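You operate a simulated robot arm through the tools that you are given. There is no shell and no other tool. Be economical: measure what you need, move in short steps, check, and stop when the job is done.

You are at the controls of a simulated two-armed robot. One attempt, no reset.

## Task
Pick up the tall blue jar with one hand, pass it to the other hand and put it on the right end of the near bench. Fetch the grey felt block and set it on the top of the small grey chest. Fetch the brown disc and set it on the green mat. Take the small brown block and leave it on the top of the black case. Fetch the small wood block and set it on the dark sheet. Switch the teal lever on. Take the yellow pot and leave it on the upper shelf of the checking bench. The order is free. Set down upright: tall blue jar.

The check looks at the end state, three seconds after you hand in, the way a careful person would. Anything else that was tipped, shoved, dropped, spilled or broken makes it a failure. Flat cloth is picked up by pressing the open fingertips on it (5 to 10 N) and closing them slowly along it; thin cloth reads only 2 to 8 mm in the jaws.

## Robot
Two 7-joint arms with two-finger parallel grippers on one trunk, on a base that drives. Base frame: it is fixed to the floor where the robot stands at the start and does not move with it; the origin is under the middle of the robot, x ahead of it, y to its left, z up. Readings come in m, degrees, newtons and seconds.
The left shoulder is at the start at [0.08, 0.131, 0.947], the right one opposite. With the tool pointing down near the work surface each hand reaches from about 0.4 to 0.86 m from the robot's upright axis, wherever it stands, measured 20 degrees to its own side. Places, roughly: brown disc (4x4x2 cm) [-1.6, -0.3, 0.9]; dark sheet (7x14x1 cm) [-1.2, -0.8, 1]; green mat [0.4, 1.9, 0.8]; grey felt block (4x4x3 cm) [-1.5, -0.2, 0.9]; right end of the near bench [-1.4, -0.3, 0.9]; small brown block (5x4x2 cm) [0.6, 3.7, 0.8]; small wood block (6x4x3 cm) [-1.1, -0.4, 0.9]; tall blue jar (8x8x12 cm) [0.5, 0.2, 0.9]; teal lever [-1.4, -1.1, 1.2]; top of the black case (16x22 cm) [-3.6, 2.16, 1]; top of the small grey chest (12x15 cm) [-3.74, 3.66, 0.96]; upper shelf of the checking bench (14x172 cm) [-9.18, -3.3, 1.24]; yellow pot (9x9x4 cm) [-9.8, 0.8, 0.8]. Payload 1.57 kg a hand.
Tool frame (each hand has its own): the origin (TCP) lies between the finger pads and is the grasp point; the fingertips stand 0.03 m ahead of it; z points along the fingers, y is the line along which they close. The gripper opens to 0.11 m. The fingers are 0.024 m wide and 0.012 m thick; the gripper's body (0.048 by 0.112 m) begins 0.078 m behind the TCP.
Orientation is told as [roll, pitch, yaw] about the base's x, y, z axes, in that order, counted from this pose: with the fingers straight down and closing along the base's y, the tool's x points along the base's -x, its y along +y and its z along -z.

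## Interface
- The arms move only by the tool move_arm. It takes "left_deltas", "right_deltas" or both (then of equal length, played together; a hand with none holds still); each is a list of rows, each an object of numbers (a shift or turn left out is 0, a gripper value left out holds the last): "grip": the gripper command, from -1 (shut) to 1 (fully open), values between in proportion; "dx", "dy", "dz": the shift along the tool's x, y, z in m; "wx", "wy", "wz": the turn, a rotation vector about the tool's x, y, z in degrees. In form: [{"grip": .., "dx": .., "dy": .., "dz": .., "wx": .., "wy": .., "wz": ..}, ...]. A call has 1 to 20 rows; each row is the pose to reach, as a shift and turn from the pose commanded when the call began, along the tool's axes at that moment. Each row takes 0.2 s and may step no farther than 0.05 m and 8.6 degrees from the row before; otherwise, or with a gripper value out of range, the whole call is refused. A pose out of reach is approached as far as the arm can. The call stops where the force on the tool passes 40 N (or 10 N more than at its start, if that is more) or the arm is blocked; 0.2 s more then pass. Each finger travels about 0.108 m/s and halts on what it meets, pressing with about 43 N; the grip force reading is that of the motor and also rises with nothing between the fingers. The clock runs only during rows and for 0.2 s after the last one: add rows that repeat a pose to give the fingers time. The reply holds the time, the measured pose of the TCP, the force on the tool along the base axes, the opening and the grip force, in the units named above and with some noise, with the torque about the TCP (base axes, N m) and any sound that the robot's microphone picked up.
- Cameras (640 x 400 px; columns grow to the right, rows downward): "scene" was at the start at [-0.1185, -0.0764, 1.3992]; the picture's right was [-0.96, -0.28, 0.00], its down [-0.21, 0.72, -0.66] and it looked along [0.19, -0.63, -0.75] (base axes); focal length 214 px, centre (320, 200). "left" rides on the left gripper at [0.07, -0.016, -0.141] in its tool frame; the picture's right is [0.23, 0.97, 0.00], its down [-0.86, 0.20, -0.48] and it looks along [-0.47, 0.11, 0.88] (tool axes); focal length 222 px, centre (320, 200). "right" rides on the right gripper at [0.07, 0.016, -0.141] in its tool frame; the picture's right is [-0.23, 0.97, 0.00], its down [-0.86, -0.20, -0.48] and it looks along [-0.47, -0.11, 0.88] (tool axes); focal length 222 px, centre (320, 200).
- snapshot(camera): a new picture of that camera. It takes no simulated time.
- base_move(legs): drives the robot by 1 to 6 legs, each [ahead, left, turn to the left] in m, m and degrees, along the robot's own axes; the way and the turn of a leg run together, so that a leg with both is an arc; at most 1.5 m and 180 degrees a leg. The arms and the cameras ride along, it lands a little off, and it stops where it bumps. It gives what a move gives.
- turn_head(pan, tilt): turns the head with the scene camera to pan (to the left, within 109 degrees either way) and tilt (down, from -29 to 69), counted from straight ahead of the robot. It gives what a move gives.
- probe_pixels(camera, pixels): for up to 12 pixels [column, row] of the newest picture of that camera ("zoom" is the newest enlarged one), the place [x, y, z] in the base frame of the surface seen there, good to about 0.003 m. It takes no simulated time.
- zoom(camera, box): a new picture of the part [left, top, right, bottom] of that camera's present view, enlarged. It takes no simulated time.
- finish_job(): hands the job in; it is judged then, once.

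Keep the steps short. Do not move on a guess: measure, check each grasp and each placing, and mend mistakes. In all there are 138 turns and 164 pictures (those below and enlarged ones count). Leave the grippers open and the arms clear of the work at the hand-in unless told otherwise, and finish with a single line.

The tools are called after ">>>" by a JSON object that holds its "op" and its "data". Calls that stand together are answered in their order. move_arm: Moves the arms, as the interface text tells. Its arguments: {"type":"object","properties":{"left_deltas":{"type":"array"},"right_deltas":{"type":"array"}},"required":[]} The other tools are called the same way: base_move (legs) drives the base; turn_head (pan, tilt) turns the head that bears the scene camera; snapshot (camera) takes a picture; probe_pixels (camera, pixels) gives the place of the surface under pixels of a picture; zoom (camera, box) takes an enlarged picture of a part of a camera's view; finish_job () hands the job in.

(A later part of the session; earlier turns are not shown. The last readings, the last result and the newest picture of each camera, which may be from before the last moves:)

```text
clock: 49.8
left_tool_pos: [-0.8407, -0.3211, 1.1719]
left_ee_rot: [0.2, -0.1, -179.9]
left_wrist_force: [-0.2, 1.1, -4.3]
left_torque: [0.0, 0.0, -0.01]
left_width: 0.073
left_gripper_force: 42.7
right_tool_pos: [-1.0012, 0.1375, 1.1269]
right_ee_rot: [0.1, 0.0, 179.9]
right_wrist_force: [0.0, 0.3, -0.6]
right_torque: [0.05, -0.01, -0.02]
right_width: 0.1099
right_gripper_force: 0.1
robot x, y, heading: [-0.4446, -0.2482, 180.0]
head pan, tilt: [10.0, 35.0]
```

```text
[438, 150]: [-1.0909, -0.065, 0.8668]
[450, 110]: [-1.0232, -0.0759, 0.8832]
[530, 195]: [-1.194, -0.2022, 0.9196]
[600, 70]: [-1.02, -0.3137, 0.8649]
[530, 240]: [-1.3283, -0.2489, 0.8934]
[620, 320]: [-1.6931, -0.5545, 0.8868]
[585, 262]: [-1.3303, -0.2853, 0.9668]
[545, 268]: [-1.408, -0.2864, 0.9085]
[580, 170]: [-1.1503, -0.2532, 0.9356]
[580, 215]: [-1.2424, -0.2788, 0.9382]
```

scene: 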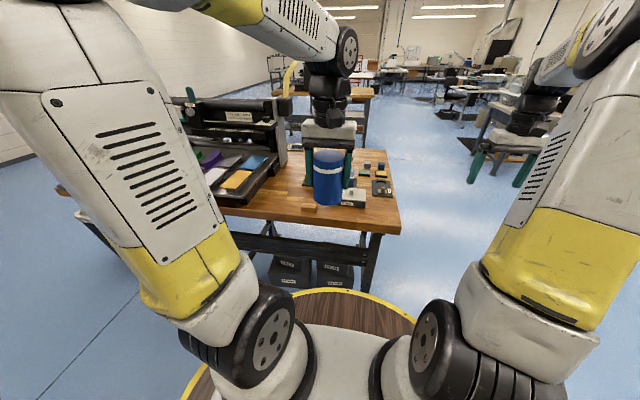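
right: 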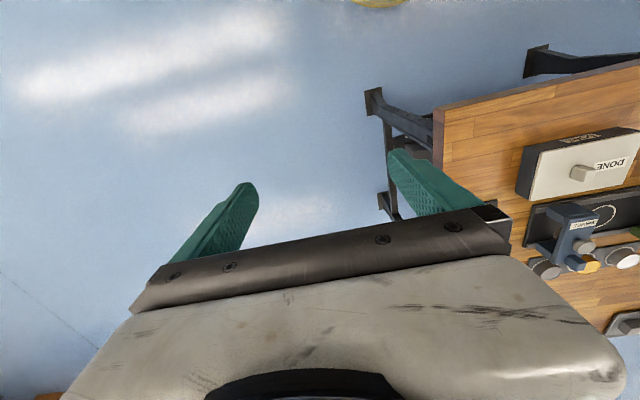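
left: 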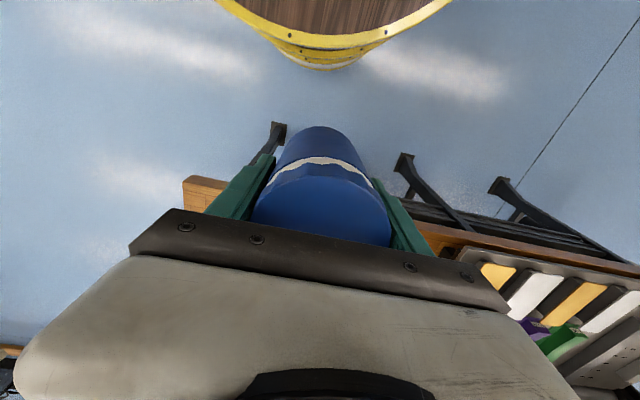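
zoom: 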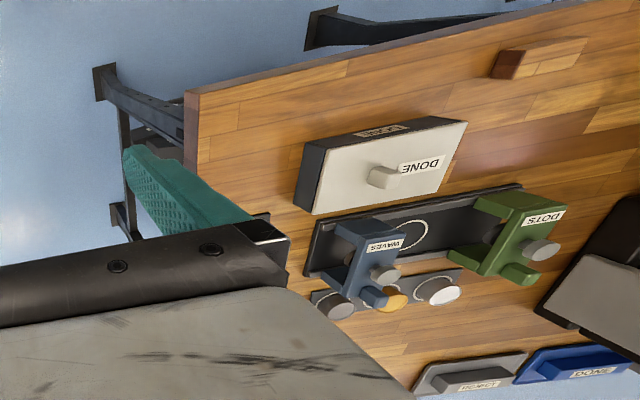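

>>> {"op": "zoom", "data": {"camera": "scene", "box": [330, 140, 410, 220]}}

>>> {"op": "probe_pixels", "data": {"camera": "scene", "pixels": [[366, 207], [366, 188], [373, 196], [391, 197], [371, 180], [386, 179], [386, 188], [398, 205], [394, 190], [385, 150], [367, 163], [380, 164]]}}

```text
5.00 times, centred on (370, 180) of scene
```

zoom: 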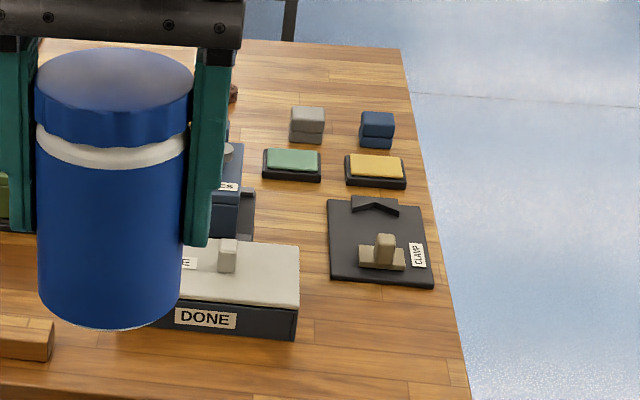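

```text
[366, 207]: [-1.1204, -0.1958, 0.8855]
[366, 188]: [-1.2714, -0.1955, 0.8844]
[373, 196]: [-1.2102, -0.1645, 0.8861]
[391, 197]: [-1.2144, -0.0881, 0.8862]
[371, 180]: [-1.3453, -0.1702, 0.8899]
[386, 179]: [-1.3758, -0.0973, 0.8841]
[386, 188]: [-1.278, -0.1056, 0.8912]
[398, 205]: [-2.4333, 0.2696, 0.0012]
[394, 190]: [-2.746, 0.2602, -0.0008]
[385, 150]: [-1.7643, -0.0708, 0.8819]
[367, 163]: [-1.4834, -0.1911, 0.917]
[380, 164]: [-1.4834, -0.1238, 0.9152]
```

The bench top is at z 0.885 and its right edge at y −0.065. The clear spot is the front-right corner at (−1.12, −0.13), between the DONE box and the edge. I'll shift the base 0.25 to the right so the left arm can reach it.

>>> {"op": "base_move", "data": {"legs": [[0, -0.25, 0]]}}

```text
clock: 51.6
left_tool_pos: [-0.8389, -0.0708, 1.1716]
left_ee_rot: [0.1, 0.0, -179.8]
left_wrist_force: [0.3, -0.1, -5.2]
left_torque: [-0.03, -0.03, -0.02]
left_width: 0.0728
left_gripper_force: 42.7
right_tool_pos: [-1.0003, 0.3874, 1.1273]
right_ee_rot: [0.2, 0.0, -180.0]
right_wrist_force: [0.2, -0.7, -0.2]
right_torque: [0.0, -0.02, -0.02]
right_width: 0.1102
right_gripper_force: 0.1
robot x, y, heading: [-0.4428, 0.0029, 180.1]
head pan, tilt: [10.0, 35.0]
```

>>> {"op": "move_arm", "data": {"left_deltas": [{"dx": -0.045, "dy": 0.01}, {"dx": -0.09, "dy": 0.02}, {"dx": -0.135, "dy": 0.03}, {"dx": -0.18, "dy": 0.04}, {"dx": -0.225, "dy": 0.05}, {"dx": -0.26, "dy": 0.059}, {"dx": -0.28, "dy": 0.06}, {"dx": -0.28, "dy": 0.06, "dz": 0.04}, {"dx": -0.28, "dy": 0.06, "dz": 0.08}, {"dx": -0.28, "dy": 0.06, "dz": 0.12}]}}

>>> {"op": "zoom", "data": {"camera": "scene", "box": [240, 110, 400, 210]}}

```text
clock: 53.8
left_tool_pos: [-1.1175, -0.1295, 1.0538]
left_ee_rot: [0.1, -0.1, -179.9]
left_wrist_force: [0.2, 0.9, -3.9]
left_torque: [-0.02, 0.0, 0.02]
left_width: 0.0727
left_gripper_force: 43.5
right_tool_pos: [-1.0005, 0.3888, 1.1258]
right_ee_rot: [0.1, 0.0, -180.1]
right_wrist_force: [0.5, 0.5, 1.5]
right_torque: [0.02, 0.01, -0.03]
right_width: 0.1102
right_gripper_force: 0.1
robot x, y, heading: [-0.444, 0.002, 179.8]
head pan, tilt: [10.0, 35.0]
```

```text
4.00 times, centred on (320, 160) of scene
```

zoom: 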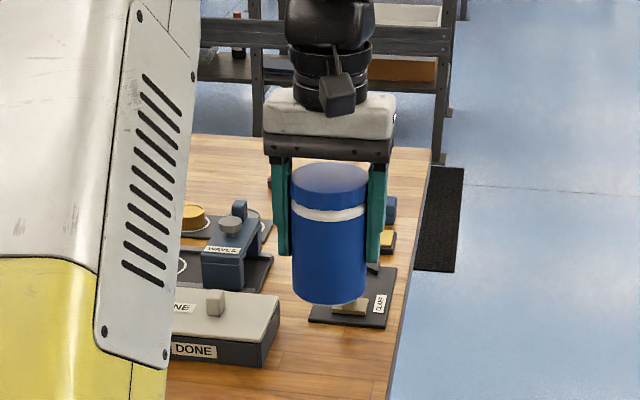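

>>> {"op": "probe_pixels", "data": {"camera": "zoom", "pixels": [[328, 298], [328, 180], [360, 375], [278, 305], [390, 340], [275, 330]]}}

```text
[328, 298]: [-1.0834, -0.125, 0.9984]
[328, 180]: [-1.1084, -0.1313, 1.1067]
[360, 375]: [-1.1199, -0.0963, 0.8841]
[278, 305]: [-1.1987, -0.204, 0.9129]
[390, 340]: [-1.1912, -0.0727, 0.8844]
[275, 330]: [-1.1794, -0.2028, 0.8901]
```

The jar's bottom is about 0.067 below the TCP and its centre at (−1.12, −0.13). I'll lower to just above the bench, then feel for contact in small steps.

>>> {"op": "move_arm", "data": {"left_deltas": [{"dz": 0.03, "dy": 0.003}, {"dz": 0.06, "dy": 0.003}, {"dz": 0.085, "dy": 0.003}, {"dz": 0.094, "dy": 0.003}, {"dz": 0.097, "dy": 0.003}, {"dz": 0.099, "dy": 0.003}, {"dz": 0.101, "dy": 0.003}, {"dz": 0.101, "dy": 0.003}]}}

>>> {"op": "zoom", "data": {"camera": "scene", "box": [240, 110, 400, 210]}}

```text
clock: 55.6
left_tool_pos: [-1.12, -0.1351, 0.9509]
left_ee_rot: [0.0, -0.1, -179.9]
left_wrist_force: [-1.2, -0.7, -0.2]
left_torque: [0.03, -0.08, 0.03]
left_width: 0.0726
left_gripper_force: 42.6
right_tool_pos: [-1.0015, 0.387, 1.1272]
right_ee_rot: [0.2, -0.1, -180.0]
right_wrist_force: [-1.0, 0.5, -1.3]
right_torque: [0.04, 0.01, -0.02]
right_width: 0.1101
right_gripper_force: 0.1
robot x, y, heading: [-0.4403, 0.006, 179.9]
head pan, tilt: [10.0, 35.0]
```

```text
4.00 times, centred on (320, 160) of scene
```

zoom: 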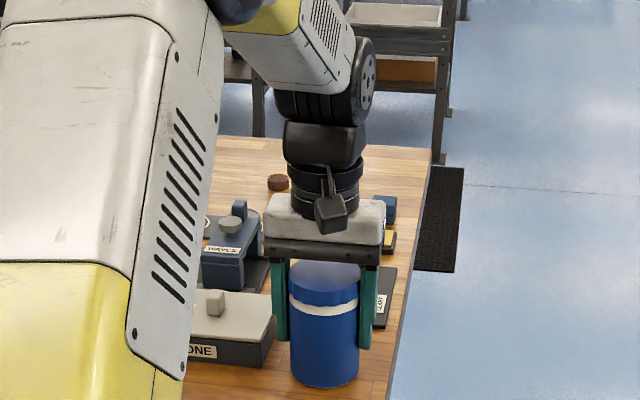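

The weight is off the hand, so the jar stands on the bench. I'll open the left partly, to 0.09, and rise straight up.

>>> {"op": "move_arm", "data": {"left_deltas": [{"grip": 0.35}, {"grip": 0.45}, {"grip": 0.6}, {"grip": 0.65}, {"grip": 0.65}, {"grip": 0.65, "dz": -0.03}, {"grip": 0.65, "dz": -0.06}, {"grip": 0.65, "dz": -0.1}, {"grip": 0.65, "dz": -0.14}, {"grip": 0.65, "dz": -0.18}, {"grip": 1, "dz": -0.21}]}}

>>> {"op": "zoom", "data": {"camera": "scene", "box": [240, 110, 400, 210]}}

```text
clock: 58.0
left_tool_pos: [-1.118, -0.1348, 1.1615]
left_ee_rot: [0.0, 0.0, -179.8]
left_wrist_force: [-0.2, -0.2, 0.2]
left_torque: [-0.02, -0.02, 0.01]
left_width: 0.1101
left_gripper_force: 0.1
right_tool_pos: [-1.0009, 0.3873, 1.1262]
right_ee_rot: [0.1, 0.0, -180.0]
right_wrist_force: [0.8, -0.1, -0.4]
right_torque: [-0.02, 0.0, 0.01]
right_width: 0.11
right_gripper_force: 0.0
robot x, y, heading: [-0.4421, 0.0056, 179.9]
head pan, tilt: [10.0, 35.0]
```

```text
4.00 times, centred on (320, 160) of scene
```

zoom: 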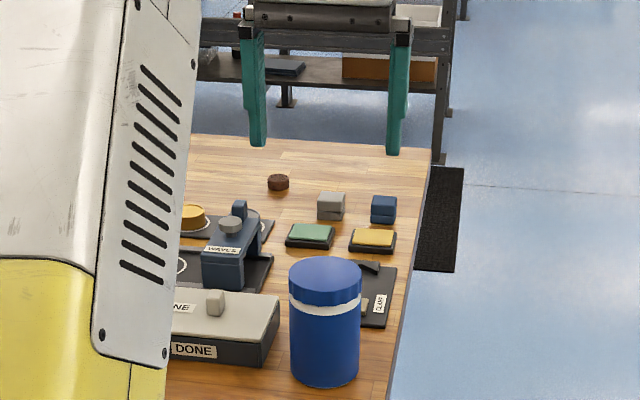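

The jar stands upright on the bench corner. I'll probe the brown disc and felt block for later, draw the left hand back, and shift the base 0.5 left for the wood block and dark sheet.

>>> {"op": "probe_pixels", "data": {"camera": "zoom", "pixels": [[278, 180], [278, 188], [331, 196], [331, 212], [325, 350], [325, 265], [310, 240], [384, 198]]}}

>>> {"op": "move_arm", "data": {"left_deltas": [{"dx": 0.04}, {"dx": 0.08}, {"dx": 0.12}, {"dx": 0.16}, {"dx": 0.2}], "right_deltas": [{"dx": 0.03, "dz": -0.02}, {"dx": 0.06, "dz": -0.04}, {"dx": 0.1, "dz": -0.05}, {"dx": 0.13, "dz": -0.06}, {"dx": 0.15, "dz": -0.06}]}}

>>> {"op": "base_move", "data": {"legs": [[0, 0.5, 0]]}}

>>> {"op": "turn_head", "data": {"pan": 12, "tilt": 40}}

>>> {"op": "snapshot", "data": {"camera": "scene"}}

>>> {"op": "snapshot", "data": {"camera": "left"}}

```text
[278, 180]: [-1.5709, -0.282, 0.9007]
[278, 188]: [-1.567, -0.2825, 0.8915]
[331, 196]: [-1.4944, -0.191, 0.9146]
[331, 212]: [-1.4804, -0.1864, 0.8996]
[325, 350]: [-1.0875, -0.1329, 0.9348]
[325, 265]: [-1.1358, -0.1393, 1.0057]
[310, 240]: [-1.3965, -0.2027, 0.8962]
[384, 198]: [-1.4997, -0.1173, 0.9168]
```

```text
clock: 59.2
left_tool_pos: [-0.9175, -0.1356, 1.1601]
left_ee_rot: [0.1, 0.1, -179.9]
left_wrist_force: [0.2, 0.3, 0.0]
left_torque: [0.01, -0.02, 0.03]
left_width: 0.1101
left_gripper_force: 0.1
right_tool_pos: [-0.849, 0.3882, 1.1866]
right_ee_rot: [0.2, 0.0, -180.0]
right_wrist_force: [-0.7, 0.1, 0.0]
right_torque: [0.0, -0.04, 0.01]
right_width: 0.11
right_gripper_force: 0.1
robot x, y, heading: [-0.4415, 0.0023, 179.6]
head pan, tilt: [10.0, 35.0]
```

```text
clock: 62.2
left_tool_pos: [-0.916, -0.6509, 1.1599]
left_ee_rot: [0.1, -0.1, -179.4]
left_wrist_force: [-0.8, 0.7, -0.1]
left_torque: [-0.01, -0.01, -0.02]
left_width: 0.1102
left_gripper_force: 0.0
right_tool_pos: [-0.8524, -0.1265, 1.186]
right_ee_rot: [0.1, 0.0, -179.6]
right_wrist_force: [-0.4, -0.4, 0.1]
right_torque: [0.0, 0.0, 0.01]
right_width: 0.1099
right_gripper_force: 0.0
robot x, y, heading: [-0.4422, -0.5061, -179.5]
head pan, tilt: [10.0, 35.0]
```

```text
clock: 62.9
left_tool_pos: [-0.9169, -0.65, 1.1582]
left_ee_rot: [0.1, -0.1, -179.3]
left_wrist_force: [0.2, -0.1, 0.2]
left_torque: [-0.05, -0.04, 0.0]
left_width: 0.11
left_gripper_force: 0.2
right_tool_pos: [-0.8513, -0.1257, 1.1873]
right_ee_rot: [0.2, 0.0, -179.7]
right_wrist_force: [-0.5, -0.8, 0.0]
right_torque: [0.01, 0.02, 0.02]
right_width: 0.1103
right_gripper_force: 0.1
robot x, y, heading: [-0.4382, -0.5034, -179.6]
head pan, tilt: [12.0, 40.0]
```

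```text
128 pictures are left
```

scene: 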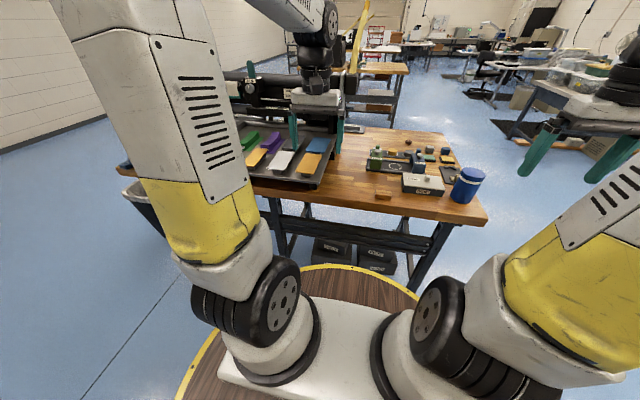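

```text
127 pictures are left
```

left: 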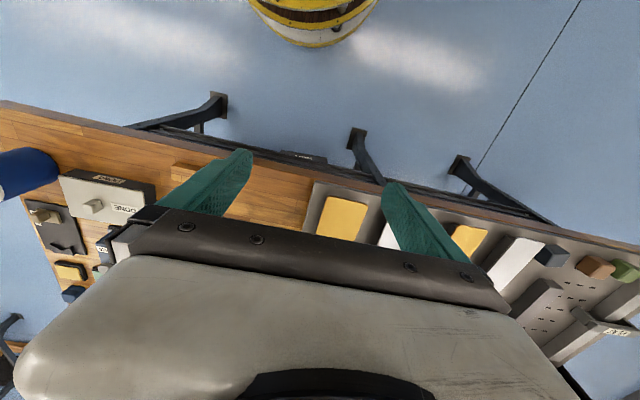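

>>> {"op": "zoom", "data": {"camera": "scene", "box": [215, 60, 425, 205]}}

>>> {"op": "zoom", "data": {"camera": "scene", "box": [235, 115, 345, 195]}}

```text
2.76 times, centred on (320, 132) of scene
```

zoom: 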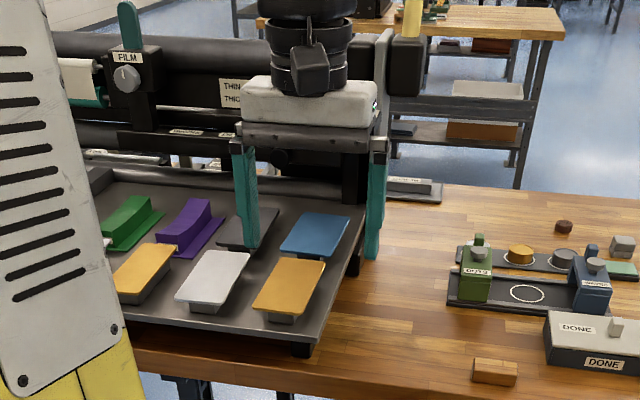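

```text
5.00 times, centred on (290, 155) of scene
```

zoom: 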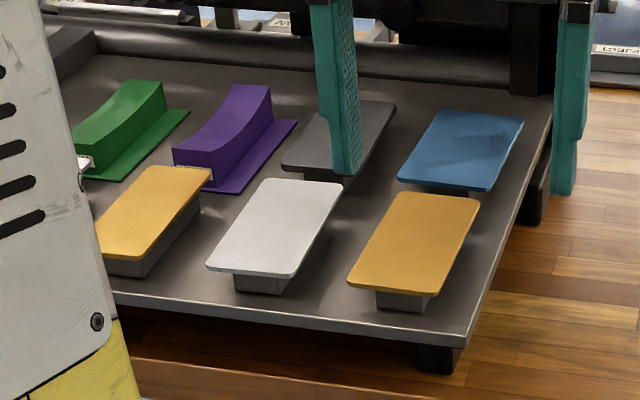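

The dark sheet is the dark-grey plate in the tray's back row, between purple and blue. I'll probe it and the wood block.

>>> {"op": "probe_pixels", "data": {"camera": "zoom", "pixels": [[365, 150], [310, 150], [290, 165], [385, 110], [380, 125], [330, 170], [400, 230], [430, 150], [420, 260], [270, 220]]}}

>>> {"op": "zoom", "data": {"camera": "scene", "box": [365, 175, 405, 200]}}

>>> {"op": "probe_pixels", "data": {"camera": "zoom", "pixels": [[180, 300], [320, 230], [240, 240], [400, 290], [165, 280], [420, 245], [250, 335], [450, 290], [220, 270], [320, 270]]}}

```text
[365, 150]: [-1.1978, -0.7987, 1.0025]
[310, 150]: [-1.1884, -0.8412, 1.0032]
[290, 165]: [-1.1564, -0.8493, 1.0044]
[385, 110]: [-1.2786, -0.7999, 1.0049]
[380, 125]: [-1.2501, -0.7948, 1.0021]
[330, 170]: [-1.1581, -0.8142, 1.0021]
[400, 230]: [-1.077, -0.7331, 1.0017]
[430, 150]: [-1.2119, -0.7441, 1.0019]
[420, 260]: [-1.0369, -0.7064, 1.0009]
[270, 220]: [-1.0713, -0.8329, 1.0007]
```

```text
16.00 times, centred on (385, 188) of scene
```

zoom: 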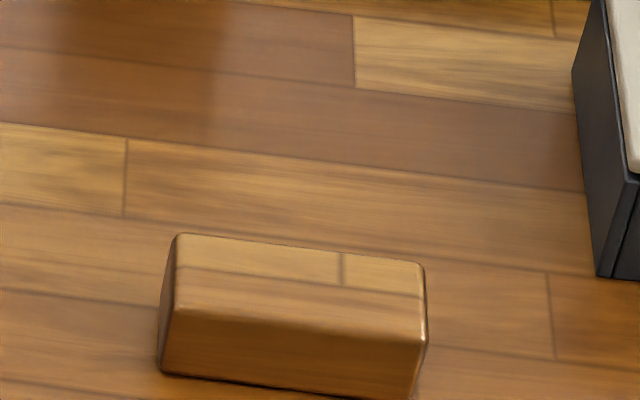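

```text
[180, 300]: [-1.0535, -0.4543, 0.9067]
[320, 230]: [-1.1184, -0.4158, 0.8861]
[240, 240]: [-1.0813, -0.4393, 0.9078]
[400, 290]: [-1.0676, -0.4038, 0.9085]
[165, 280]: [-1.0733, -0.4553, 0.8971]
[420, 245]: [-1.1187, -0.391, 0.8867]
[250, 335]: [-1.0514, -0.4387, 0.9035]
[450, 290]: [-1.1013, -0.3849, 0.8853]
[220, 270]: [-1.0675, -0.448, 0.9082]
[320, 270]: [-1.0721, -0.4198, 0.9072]
```

The sheet's top is at z 1.003, centred near (−1.217, −0.82). The wood block is near (−1.068, −0.428) with its top at 0.908. I'll move the left hand above the block to see its angle.

>>> {"op": "move_arm", "data": {"left_deltas": [{"dy": -0.045}, {"dy": -0.09}, {"dy": -0.13}, {"dy": -0.17, "dx": -0.02}, {"dy": -0.2, "dx": -0.05}, {"dy": -0.222, "dx": -0.08}, {"dy": -0.222, "dx": -0.12}, {"dy": -0.222, "dx": -0.13}, {"dy": -0.222, "dx": -0.13, "dz": 0.04}, {"dy": -0.222, "dx": -0.13, "dz": 0.08}]}}

>>> {"op": "snapshot", "data": {"camera": "left"}}

```text
clock: 65.0
left_tool_pos: [-1.0504, -0.4284, 1.0801]
left_ee_rot: [0.1, -0.1, -179.4]
left_wrist_force: [1.4, -0.4, 0.4]
left_torque: [0.0, 0.04, 0.02]
left_width: 0.1098
left_gripper_force: 0.1
right_tool_pos: [-0.8511, -0.1251, 1.1864]
right_ee_rot: [0.1, -0.1, -179.5]
right_wrist_force: [1.0, -0.1, 0.5]
right_torque: [0.0, 0.03, -0.01]
right_width: 0.1098
right_gripper_force: 0.0
robot x, y, heading: [-0.4392, -0.5111, -179.4]
head pan, tilt: [12.0, 40.0]
```

```text
123 pictures are left
```

left: 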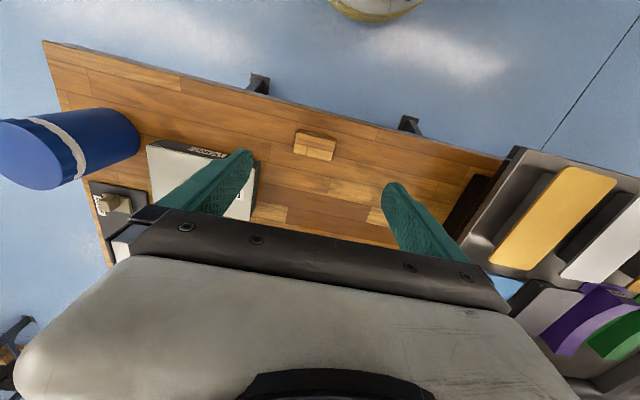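

>>> {"op": "zoom", "data": {"camera": "left", "box": [275, 115, 355, 175]}}

```text
6.67 times, centred on (315, 145) of left
```

zoom: 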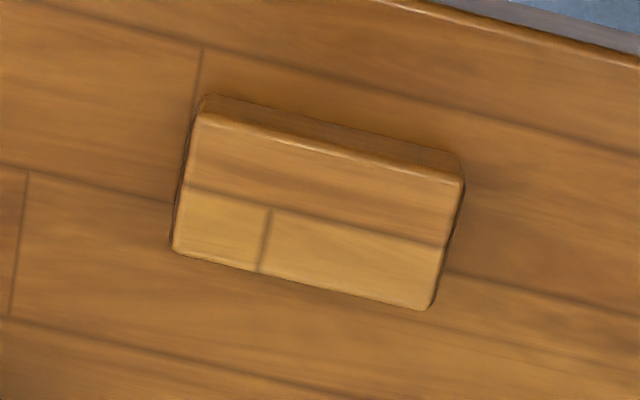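

>>> {"op": "probe_pixels", "data": {"camera": "zoom", "pixels": [[205, 122], [455, 185], [428, 302], [180, 245], [318, 212]]}}

```text
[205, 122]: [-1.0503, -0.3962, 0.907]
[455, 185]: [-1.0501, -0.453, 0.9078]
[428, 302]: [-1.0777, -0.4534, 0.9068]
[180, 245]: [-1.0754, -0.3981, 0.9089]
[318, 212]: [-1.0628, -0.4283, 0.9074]
```

The block is square to the bench, centred at (−1.063, −0.426) and 5.8 cm long along y. I'll lower the left hand to TCP z 0.918 and close.

>>> {"op": "move_arm", "data": {"left_deltas": [{"dx": -0.0126, "dy": -0.0024, "dz": 0.04}, {"dx": -0.0126, "dy": -0.0024, "dz": 0.08}, {"dx": -0.0126, "dy": -0.0024, "dz": 0.12}, {"dx": -0.0126, "dy": -0.0024, "dz": 0.15}, {"dx": -0.0126, "dy": -0.0024, "dz": 0.162}, {"dx": -0.0126, "dy": -0.0024, "dz": 0.162, "grip": 0.5}, {"dx": -0.0126, "dy": -0.0024, "dz": 0.162, "grip": 0.1}, {"dx": -0.0126, "dy": -0.0024, "dz": 0.162, "grip": -0.3}, {"dx": -0.0126, "dy": -0.0024, "dz": 0.162, "grip": -0.5}, {"dx": -0.0126, "dy": -0.0024, "dz": 0.162, "grip": -0.5}]}}

```text
clock: 67.2
left_tool_pos: [-1.0637, -0.4287, 0.9194]
left_ee_rot: [0.1, -0.2, -179.4]
left_wrist_force: [0.2, -0.1, 0.1]
left_torque: [0.0, -0.01, 0.01]
left_width: 0.0584
left_gripper_force: 43.3
right_tool_pos: [-0.8523, -0.1273, 1.1862]
right_ee_rot: [0.1, -0.1, -179.6]
right_wrist_force: [0.5, 1.2, -0.1]
right_torque: [-0.03, -0.01, -0.01]
right_width: 0.1102
right_gripper_force: 0.1
robot x, y, heading: [-0.4415, -0.5111, -179.8]
head pan, tilt: [12.0, 40.0]
```

The block is gripped at 0.058. I'll lift it and carry it over the sheet with a 90° turn so its length runs along the sheet.

>>> {"op": "move_arm", "data": {"left_deltas": [{"dz": -0.03}, {"dz": -0.07}, {"dz": -0.12}, {"dz": -0.17}, {"dz": -0.21}]}}

>>> {"op": "move_arm", "data": {"left_deltas": [{"dy": 0.03, "dx": -0.01, "wz": -8}, {"dy": 0.066, "dx": -0.02, "wz": -16}, {"dy": 0.1, "dx": -0.03, "wz": -24}, {"dy": 0.135, "dx": -0.04, "wz": -32}, {"dy": 0.17, "dx": -0.055, "wz": -40}, {"dy": 0.205, "dx": -0.07, "wz": -48}, {"dy": 0.24, "dx": -0.085, "wz": -56}, {"dy": 0.275, "dx": -0.1, "wz": -64}, {"dy": 0.31, "dx": -0.115, "wz": -72}, {"dy": 0.345, "dx": -0.13, "wz": -80}, {"dy": 0.375, "dx": -0.145, "wz": -88}, {"dy": 0.391, "dx": -0.153, "wz": -90}]}}

>>> {"op": "snapshot", "data": {"camera": "left"}}

>>> {"op": "zoom", "data": {"camera": "scene", "box": [190, 40, 350, 200]}}

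```text
clock: 68.5
left_tool_pos: [-1.0621, -0.4273, 1.1316]
left_ee_rot: [0.1, 0.0, -179.5]
left_wrist_force: [0.0, -0.4, -0.3]
left_torque: [0.01, 0.0, 0.01]
left_width: 0.0588
left_gripper_force: 43.4
right_tool_pos: [-0.8516, -0.1266, 1.1873]
right_ee_rot: [0.1, 0.0, -179.7]
right_wrist_force: [-1.1, 0.5, 0.2]
right_torque: [0.01, 0.01, -0.01]
right_width: 0.1104
right_gripper_force: 0.0
robot x, y, heading: [-0.4398, -0.5064, -179.5]
head pan, tilt: [12.0, 40.0]
```

```text
clock: 71.0
left_tool_pos: [-1.1936, -0.8148, 1.1209]
left_ee_rot: [-0.1, 0.0, -89.2]
left_wrist_force: [0.1, -0.3, -0.1]
left_torque: [0.0, 0.0, -0.01]
left_width: 0.0584
left_gripper_force: 42.4
left hand out of reach, approached as far as the arm can: row 11, 12
right_tool_pos: [-0.8511, -0.1272, 1.1868]
right_ee_rot: [0.1, 0.1, -179.6]
right_wrist_force: [-0.7, 0.1, 0.1]
right_torque: [0.01, -0.05, -0.03]
right_width: 0.11
right_gripper_force: 0.2
robot x, y, heading: [-0.4356, -0.5063, -179.7]
head pan, tilt: [12.0, 40.0]
```

```text
121 pictures are left
```

left: 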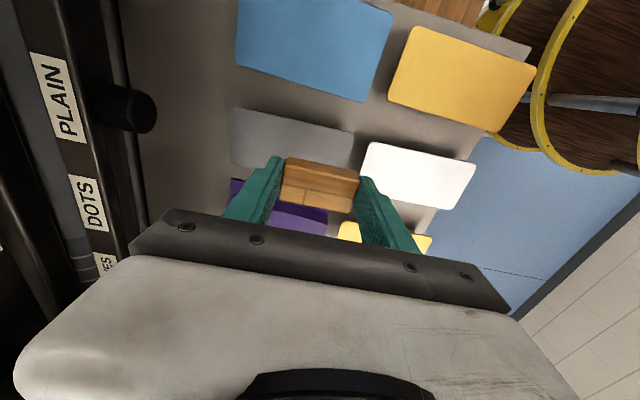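

```text
2.50 times, centred on (270, 120) of scene
```

zoom: 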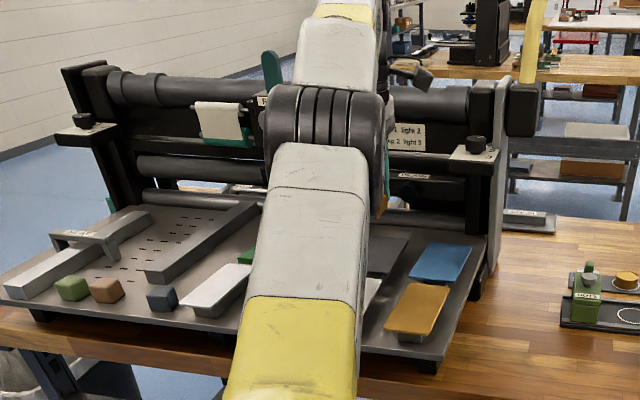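

The arm stopped a little short, at (−1.194, −0.815), which is already over the sheet. I'll probe the sheet's corners and the machine's knob at (125,110) from here.

>>> {"op": "probe_pixels", "data": {"camera": "left", "pixels": [[235, 115], [232, 158], [352, 135], [350, 165], [125, 100], [150, 110], [280, 168], [320, 180], [355, 190], [245, 195], [65, 90]]}}

```text
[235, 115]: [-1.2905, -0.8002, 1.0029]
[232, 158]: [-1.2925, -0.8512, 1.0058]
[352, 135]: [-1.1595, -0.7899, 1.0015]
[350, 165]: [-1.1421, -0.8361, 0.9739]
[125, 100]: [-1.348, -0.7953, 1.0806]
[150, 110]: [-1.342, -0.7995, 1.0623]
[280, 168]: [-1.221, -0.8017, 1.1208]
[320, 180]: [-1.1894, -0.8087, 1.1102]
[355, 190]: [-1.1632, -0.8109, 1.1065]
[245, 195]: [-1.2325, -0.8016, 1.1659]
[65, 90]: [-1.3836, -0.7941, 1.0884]
```

The sheet spans x −1.153 to −1.293 and y −0.787 to −0.857. The block fits here. I'll lower toward TCP z 1.04.

>>> {"op": "move_arm", "data": {"left_deltas": [{"dz": 0.03, "dx": -0.003}, {"dz": 0.06, "dx": -0.006}]}}

>>> {"op": "snapshot", "data": {"camera": "left"}}

```text
clock: 71.7
left_tool_pos: [-1.1937, -0.8207, 1.0618]
left_ee_rot: [-0.1, -0.2, -89.4]
left_wrist_force: [0.5, 0.3, 0.1]
left_torque: [0.01, 0.05, 0.03]
left_width: 0.0588
left_gripper_force: 43.4
right_tool_pos: [-0.8511, -0.1272, 1.1878]
right_ee_rot: [0.0, 0.0, -179.6]
right_wrist_force: [-0.1, 0.4, -0.4]
right_torque: [-0.02, 0.05, -0.01]
right_width: 0.1101
right_gripper_force: 0.0
robot x, y, heading: [-0.4398, -0.5094, -179.6]
head pan, tilt: [12.0, 40.0]
```

```text
119 pictures are left
```

left: 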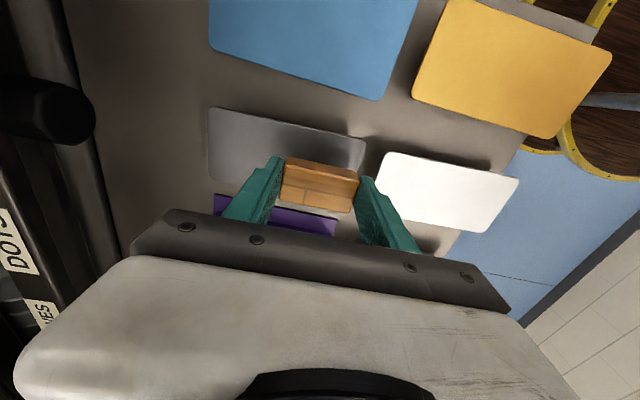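

>>> {"op": "move_arm", "data": {"left_deltas": [{"dz": 0.01, "dy": -0.006}, {"dz": 0.019, "dy": -0.012}, {"dz": 0.022, "dy": -0.012}, {"dz": 0.024, "dy": -0.012}, {"dz": 0.025, "dy": -0.012}]}}

>>> {"op": "snapshot", "data": {"camera": "left"}}

```text
clock: 72.8
left_tool_pos: [-1.2051, -0.8211, 1.0372]
left_ee_rot: [-0.1, 0.0, -89.4]
left_wrist_force: [0.9, 0.7, 2.5]
left_torque: [0.01, -0.13, 0.05]
left_width: 0.0585
left_gripper_force: 43.7
right_tool_pos: [-0.8525, -0.1265, 1.1873]
right_ee_rot: [0.1, 0.0, -179.5]
right_wrist_force: [0.9, 0.0, -0.1]
right_torque: [0.0, -0.04, 0.04]
right_width: 0.1101
right_gripper_force: 0.1
robot x, y, heading: [-0.4387, -0.5055, -179.6]
head pan, tilt: [12.0, 40.0]
```

```text
118 pictures are left
```

left: 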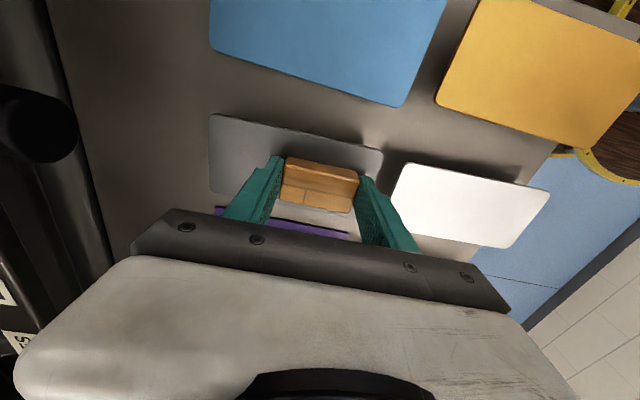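

Contact reads 2.5 N upward, so the block rests on the sheet. I'll open slightly and rise.

>>> {"op": "move_arm", "data": {"left_deltas": [{"grip": 0.15}, {"grip": 0.25}, {"grip": 0.3}, {"grip": 0.3, "dz": -0.02}, {"grip": 0.3, "dz": -0.05}, {"grip": 0.3, "dz": -0.1}, {"grip": 0.3, "dz": -0.14}]}}

>>> {"op": "snapshot", "data": {"camera": "left"}}

```text
clock: 74.5
left_tool_pos: [-1.179, -0.813, 1.1582]
left_ee_rot: [0.0, 0.0, -89.4]
left_wrist_force: [-0.4, 0.2, 0.2]
left_torque: [0.02, -0.08, -0.01]
left_width: 0.0716
left_gripper_force: 0.1
left hand out of reach, approached as far as the arm can: row 6, 7
right_tool_pos: [-0.8518, -0.1273, 1.1859]
right_ee_rot: [0.1, 0.0, -179.5]
right_wrist_force: [-0.2, -0.7, -0.3]
right_torque: [0.05, -0.03, 0.0]
right_width: 0.1101
right_gripper_force: 0.0
robot x, y, heading: [-0.4414, -0.5054, -179.7]
head pan, tilt: [12.0, 40.0]
```

```text
117 pictures are left
```

left: 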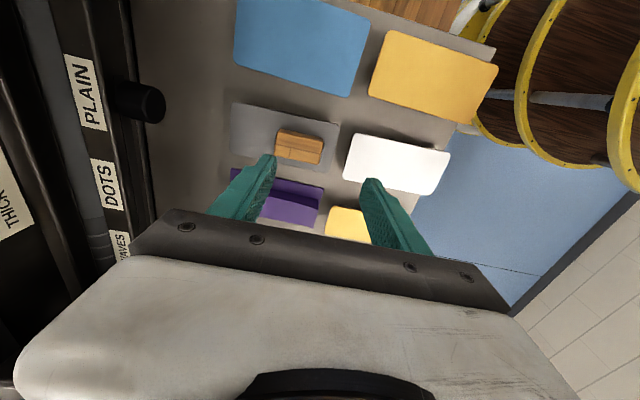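

The wood block lies on the dark sheet. I'll pull the left hand back while turning it straight, then shift left to look at the lever.

>>> {"op": "move_arm", "data": {"left_deltas": [{"dy": 0.03, "wz": 8.3, "grip": 1}, {"dy": 0.06, "wz": 16.6, "grip": 1}, {"dy": 0.09, "wz": 25}, {"dy": 0.12, "wz": 33}, {"dy": 0.15, "wz": 41}, {"dy": 0.18, "wz": 49}, {"dy": 0.21, "wz": 57}, {"dy": 0.24, "wz": 65}, {"dy": 0.26, "wz": 73}, {"dy": 0.28, "wz": 81}, {"dy": 0.3, "wz": 89}, {"dy": 0.3, "dx": 0.02, "wz": 90}]}}

>>> {"op": "turn_head", "data": {"pan": 30, "tilt": 25}}

>>> {"op": "snapshot", "data": {"camera": "scene"}}

```text
clock: 77.0
left_tool_pos: [-0.8751, -0.7905, 1.1597]
left_ee_rot: [0.1, -0.1, -179.5]
left_wrist_force: [-0.2, -0.3, 0.0]
left_torque: [0.03, 0.01, -0.04]
left_width: 0.11
left_gripper_force: 0.0
right_tool_pos: [-0.8513, -0.1279, 1.1868]
right_ee_rot: [0.0, -0.1, -179.6]
right_wrist_force: [0.1, 0.1, 0.0]
right_torque: [0.03, 0.0, 0.02]
right_width: 0.1101
right_gripper_force: 0.0
robot x, y, heading: [-0.4427, -0.5086, -179.5]
head pan, tilt: [12.0, 40.0]
```

```text
clock: 77.9
left_tool_pos: [-0.8754, -0.7907, 1.1603]
left_ee_rot: [0.1, -0.1, -179.4]
left_wrist_force: [0.0, -0.2, -1.0]
left_torque: [0.0, 0.03, 0.01]
left_width: 0.11
left_gripper_force: 0.0
right_tool_pos: [-0.8516, -0.1265, 1.1869]
right_ee_rot: [0.0, 0.0, -179.6]
right_wrist_force: [0.2, -0.4, 0.3]
right_torque: [-0.01, 0.01, -0.03]
right_width: 0.1099
right_gripper_force: 0.0
robot x, y, heading: [-0.4428, -0.509, -179.7]
head pan, tilt: [30.0, 25.0]
```

```text
116 pictures are left
```

scene: 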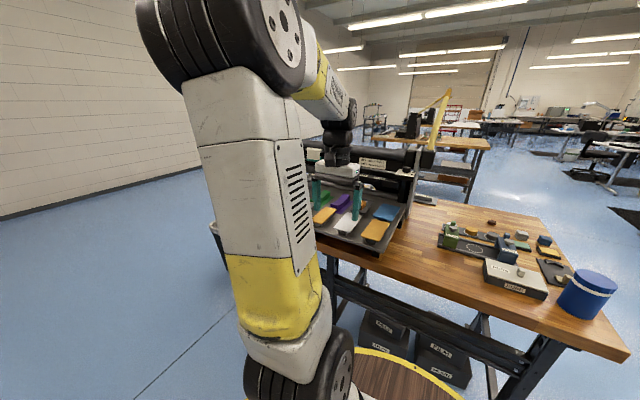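

>>> {"op": "base_move", "data": {"legs": [[0, 0.7, 0]]}}

>>> {"op": "turn_head", "data": {"pan": -5, "tilt": 20}}

>>> {"op": "snapshot", "data": {"camera": "scene"}}

>>> {"op": "zoom", "data": {"camera": "scene", "box": [250, 110, 450, 235]}}

```text
clock: 81.7
left_tool_pos: [-0.866, -1.5029, 1.1598]
left_ee_rot: [-0.1, -0.1, -178.7]
left_wrist_force: [0.4, -0.7, 0.0]
left_torque: [0.05, 0.0, 0.04]
left_width: 0.11
left_gripper_force: 0.0
right_tool_pos: [-0.8478, -0.8396, 1.1868]
right_ee_rot: [0.1, 0.0, -179.0]
right_wrist_force: [-0.2, 0.5, -0.4]
right_torque: [0.0, -0.03, 0.01]
right_width: 0.11
right_gripper_force: 0.1
robot x, y, heading: [-0.4347, -1.2151, -179.2]
head pan, tilt: [30.0, 25.0]
```

```text
clock: 82.8
left_tool_pos: [-0.8644, -1.5038, 1.1606]
left_ee_rot: [0.2, -0.2, -178.8]
left_wrist_force: [0.6, -0.3, -0.3]
left_torque: [0.03, -0.02, 0.01]
left_width: 0.1102
left_gripper_force: 0.0
right_tool_pos: [-0.8471, -0.8393, 1.1873]
right_ee_rot: [0.1, -0.1, -179.1]
right_wrist_force: [0.6, -0.1, 0.6]
right_torque: [-0.02, 0.02, -0.01]
right_width: 0.1101
right_gripper_force: 0.0
robot x, y, heading: [-0.433, -1.2177, -178.9]
head pan, tilt: [-5.0, 20.0]
```

```text
115 pictures are left
```

scene: 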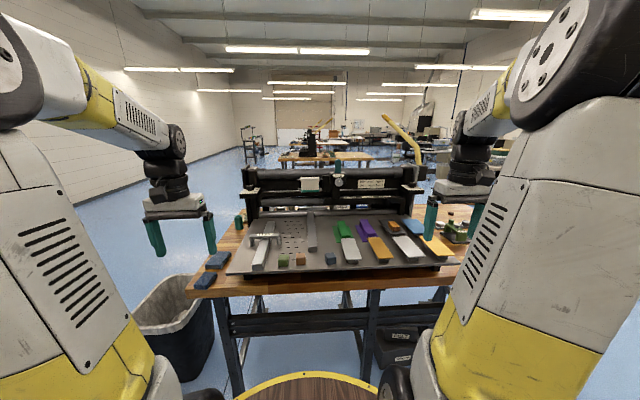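

```text
3.20 times, centred on (350, 172) of scene
```

zoom: 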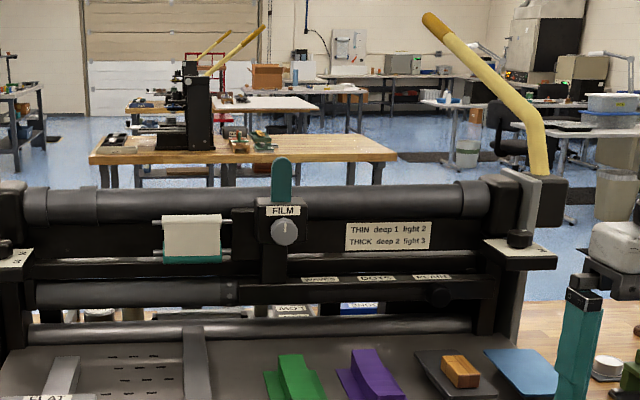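

>>> {"op": "zoom", "data": {"camera": "scene", "box": [318, 155, 358, 180]}}

>>> {"op": "probe_pixels", "data": {"camera": "zoom", "pixels": [[320, 80], [320, 170], [340, 280], [320, 120], [285, 120], [355, 120], [290, 205], [400, 205]]}}

>>> {"op": "zoom", "data": {"camera": "left", "box": [320, 100, 640, 400]}}

```text
16.00 times, centred on (338, 168) of scene
```

zoom: 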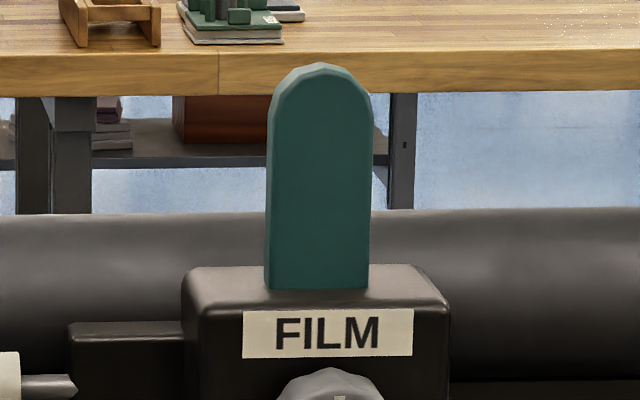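

```text
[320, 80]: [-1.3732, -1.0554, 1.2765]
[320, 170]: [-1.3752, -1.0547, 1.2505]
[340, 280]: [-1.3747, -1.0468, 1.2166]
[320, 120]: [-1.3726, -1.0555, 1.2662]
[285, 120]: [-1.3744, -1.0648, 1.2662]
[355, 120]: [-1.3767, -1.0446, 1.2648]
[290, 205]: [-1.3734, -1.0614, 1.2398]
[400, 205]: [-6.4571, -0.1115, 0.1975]
```

```text
1.33 times, centred on (480, 250) of left
```

zoom: 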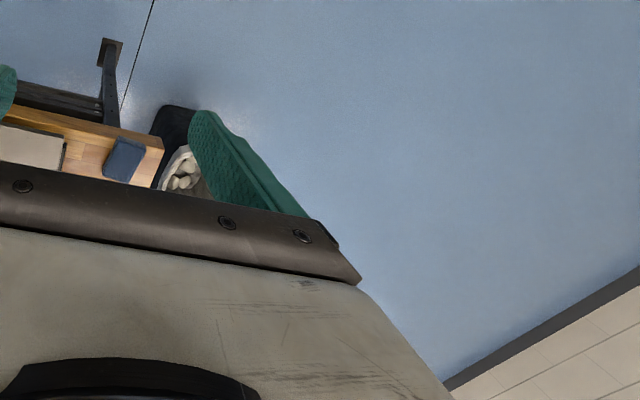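

The lever is an upright paddle on the FILM box, its face at (−1.374, −1.055), z 1.215 to 1.28. I need to know which way it throws. I'll measure the base rim, then go closer.

>>> {"op": "probe_pixels", "data": {"camera": "scene", "pixels": [[308, 377], [260, 383], [300, 388], [372, 300], [338, 182], [320, 280], [350, 285], [252, 222]]}}

>>> {"op": "zoom", "data": {"camera": "scene", "box": [280, 150, 400, 225]}}

```text
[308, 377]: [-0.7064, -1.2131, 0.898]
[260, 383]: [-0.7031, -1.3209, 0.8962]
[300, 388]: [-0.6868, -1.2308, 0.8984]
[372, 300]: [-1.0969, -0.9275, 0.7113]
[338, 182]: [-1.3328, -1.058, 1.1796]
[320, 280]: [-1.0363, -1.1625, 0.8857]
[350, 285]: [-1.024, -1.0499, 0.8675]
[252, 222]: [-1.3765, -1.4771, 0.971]
```

```text
5.33 times, centred on (340, 188) of scene
```

zoom: 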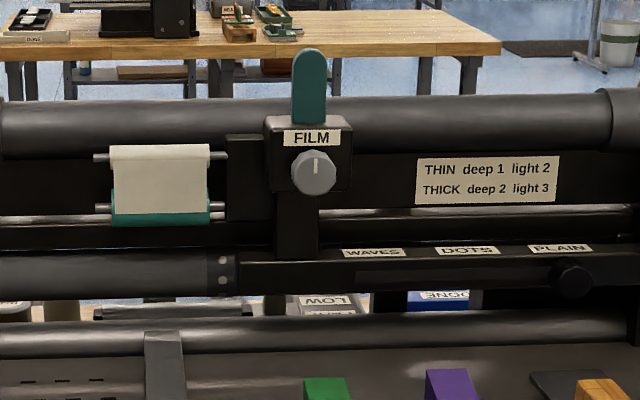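

The deck rim is only 0.27 from the axis, so I can go 0.2 closer. I'll do that and look at the lever from above.

>>> {"op": "base_move", "data": {"legs": [[0.2, -0.1, 0]]}}

>>> {"op": "turn_head", "data": {"pan": 0, "tilt": 20}}

>>> {"op": "zoom", "data": {"camera": "scene", "box": [240, 110, 400, 210]}}

>>> {"op": "zoom", "data": {"camera": "scene", "box": [295, 140, 355, 180]}}

```text
clock: 84.5
left_tool_pos: [-1.068, -1.4039, 1.1595]
left_ee_rot: [0.1, 0.0, -179.0]
left_wrist_force: [-0.2, 1.3, -0.3]
left_torque: [0.01, 0.01, -0.02]
left_width: 0.1101
left_gripper_force: 0.0
right_tool_pos: [-1.0473, -0.7397, 1.1871]
right_ee_rot: [0.1, 0.0, -179.4]
right_wrist_force: [0.9, 0.3, 0.8]
right_torque: [-0.03, -0.01, -0.01]
right_width: 0.1098
right_gripper_force: 0.0
robot x, y, heading: [-0.6303, -1.1185, -179.7]
head pan, tilt: [-5.0, 20.0]
```

```text
clock: 85.1
left_tool_pos: [-1.07, -1.4035, 1.1604]
left_ee_rot: [0.2, 0.0, -179.1]
left_wrist_force: [0.0, 0.4, -0.6]
left_torque: [0.0, 0.01, -0.04]
left_width: 0.1099
left_gripper_force: 0.0
right_tool_pos: [-1.0479, -0.7395, 1.187]
right_ee_rot: [0.1, 0.1, -179.3]
right_wrist_force: [0.0, 0.6, 0.3]
right_torque: [-0.01, 0.03, -0.01]
right_width: 0.1099
right_gripper_force: 0.0
robot x, y, heading: [-0.6369, -1.1185, -179.4]
head pan, tilt: [0.0, 20.0]
```

```text
4.00 times, centred on (320, 160) of scene
```

zoom: 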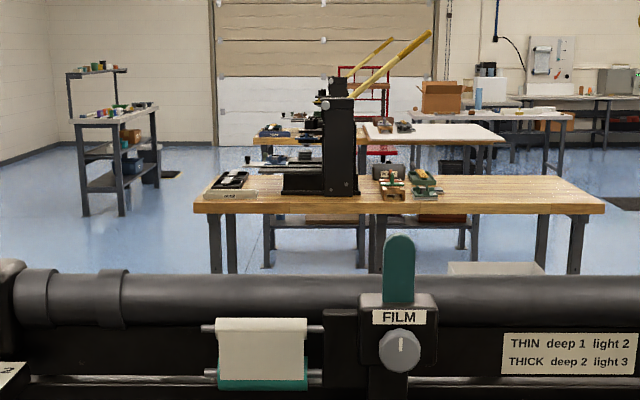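

```text
10.00 times, centred on (325, 160) of scene
```

zoom: 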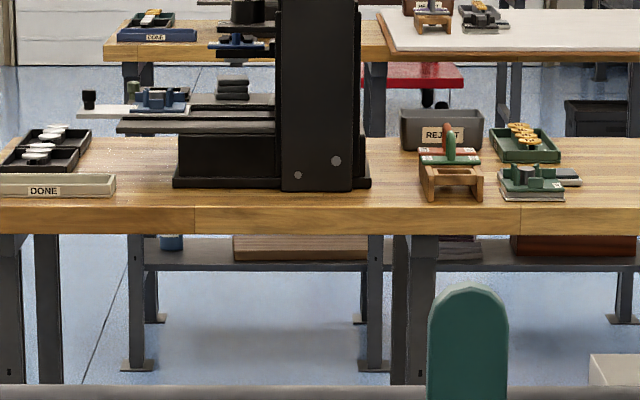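

From here the lever looks vertical, wide in y and thin in x, so it should swing fore and aft. I'll turn the right hand level and forward so it can hold the paddle by its sides.

>>> {"op": "move_arm", "data": {"right_deltas": [{"dz": -0.03, "dx": 0.03}, {"dz": -0.06, "dx": 0.06}, {"dz": -0.06, "dx": 0.06, "wy": -8.5}, {"dz": -0.06, "dx": 0.06, "wy": -17}, {"dz": -0.06, "dx": 0.06, "wy": -25.5}, {"dz": -0.06, "dx": 0.06, "wy": -34}, {"dz": -0.06, "dx": 0.06, "wy": -42.5}, {"dz": -0.06, "dx": 0.06, "wy": -51}, {"dz": -0.06, "dx": 0.06, "wy": -59.5}, {"dz": -0.06, "dx": 0.06, "wy": -68}, {"dz": -0.06, "dx": 0.06, "wy": -76.5}, {"dz": -0.06, "dx": 0.06, "wy": -80}]}}

>>> {"op": "snapshot", "data": {"camera": "right"}}

>>> {"op": "snapshot", "data": {"camera": "scene"}}

```text
clock: 87.7
left_tool_pos: [-1.0693, -1.4032, 1.1603]
left_ee_rot: [0.0, -0.1, -179.1]
left_wrist_force: [0.3, 0.2, 1.0]
left_torque: [0.03, 0.0, 0.01]
left_width: 0.11
left_gripper_force: 0.1
right_tool_pos: [-0.9869, -0.7387, 1.2478]
right_ee_rot: [0.5, -80.2, -179.8]
right_wrist_force: [-0.2, -0.2, 0.4]
right_torque: [-0.01, -0.01, -0.04]
right_width: 0.1101
right_gripper_force: 0.1
robot x, y, heading: [-0.6337, -1.1177, -179.3]
head pan, tilt: [0.0, 20.0]
```

```text
108 pictures are left
```

right: 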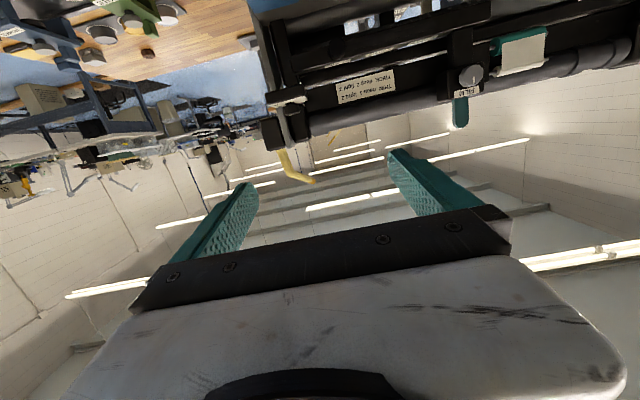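

```text
107 pictures are left
```

scene: 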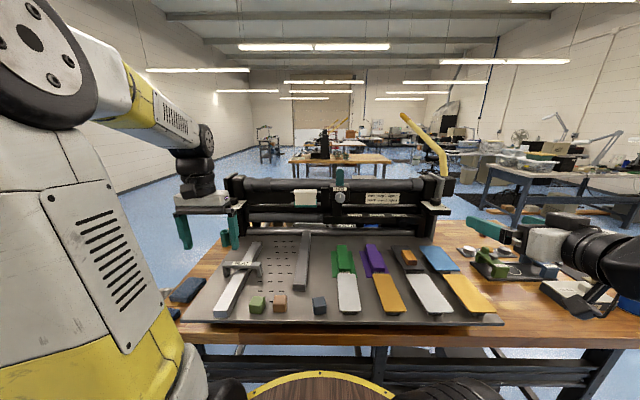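

The pose is clean. I'll line up the right hand about 10 cm in front of the lever.

>>> {"op": "move_arm", "data": {"right_deltas": [{"dy": 0.045}, {"dy": 0.09}, {"dy": 0.135}, {"dy": 0.18}, {"dy": 0.225}, {"dy": 0.27}, {"dy": 0.31, "dz": 0.02}, {"dy": 0.316, "dz": 0.065, "dx": -0.01}, {"dy": 0.316, "dz": 0.11, "dx": -0.02}, {"dy": 0.316, "dz": 0.155, "dx": -0.03}, {"dy": 0.316, "dz": 0.2, "dx": -0.04}, {"dy": 0.316, "dz": 0.245, "dx": -0.05}, {"dy": 0.316, "dz": 0.284, "dx": -0.056}]}}

>>> {"op": "snapshot", "data": {"camera": "right"}}

>>> {"op": "zoom", "data": {"camera": "scene", "box": [280, 140, 400, 215]}}

```text
clock: 89.8
left_tool_pos: [-1.0684, -1.4044, 1.1596]
left_ee_rot: [0.0, -0.1, -179.1]
left_wrist_force: [0.7, 0.2, 0.1]
left_torque: [0.0, -0.04, -0.02]
left_width: 0.1099
left_gripper_force: 0.1
right_tool_pos: [-1.0416, -1.134, 1.3318]
right_ee_rot: [-105.4, -83.9, -66.5]
right_wrist_force: [-0.1, 0.8, 0.3]
right_torque: [0.0, 0.0, -0.02]
right_width: 0.11
right_gripper_force: 0.1
right hand out of reach, approached as far as the arm can: row 1, 2, 3, 4, 5, 6, 7, 8, 9, 10
robot x, y, heading: [-0.6361, -1.1158, -179.1]
head pan, tilt: [0.0, 20.0]
stopped in row 10 (right hand): the arm was blocked; the commanded pose is now the measured one
```

```text
106 pictures are left
```

right: 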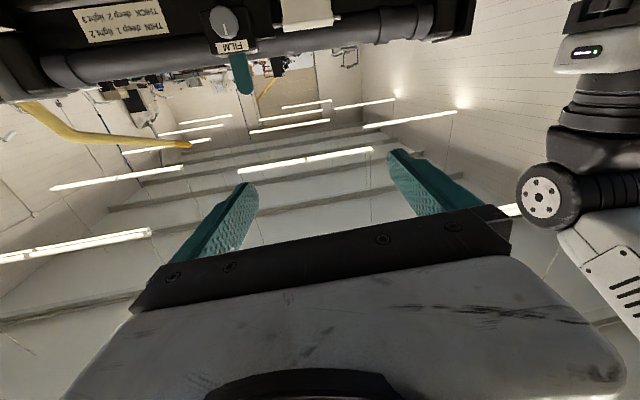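

```text
5.33 times, centred on (340, 178) of scene
```

zoom: 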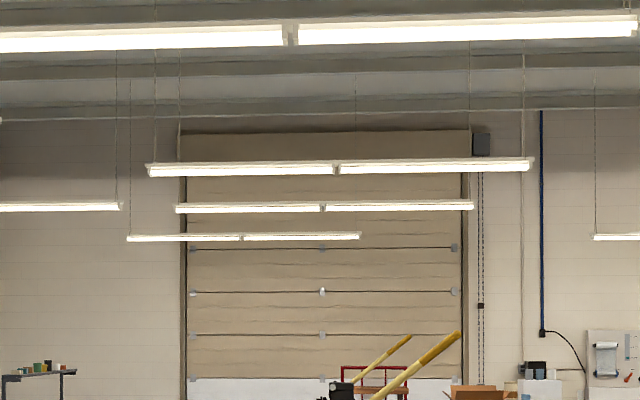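

The arm couldn't fold that close to the trunk and stopped blocked at (−1.04, −1.13), with the scene view shifted. I'll look at the whole scene.

>>> {"op": "snapshot", "data": {"camera": "scene"}}

>>> {"op": "snapshot", "data": {"camera": "left"}}

```text
104 pictures are left
```

scene: 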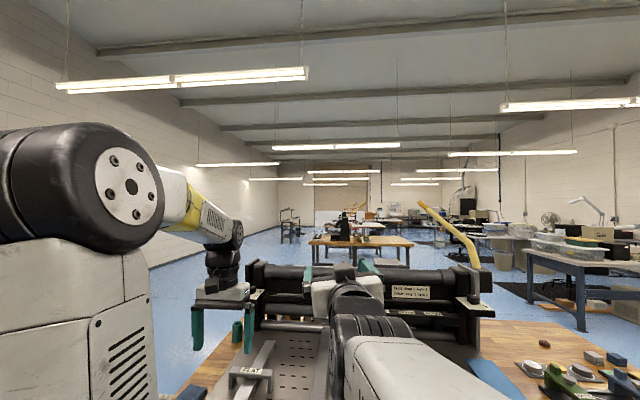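

```text
103 pictures are left
```

left: 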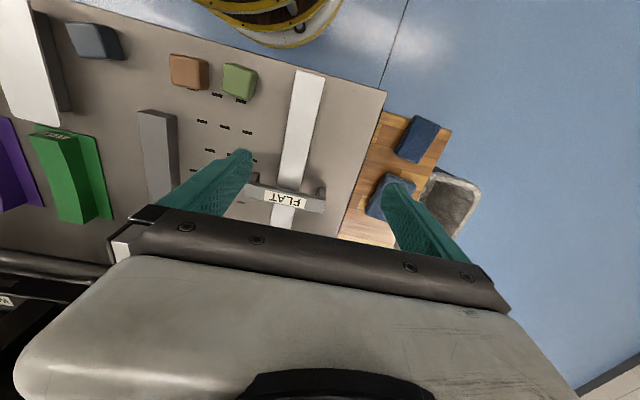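

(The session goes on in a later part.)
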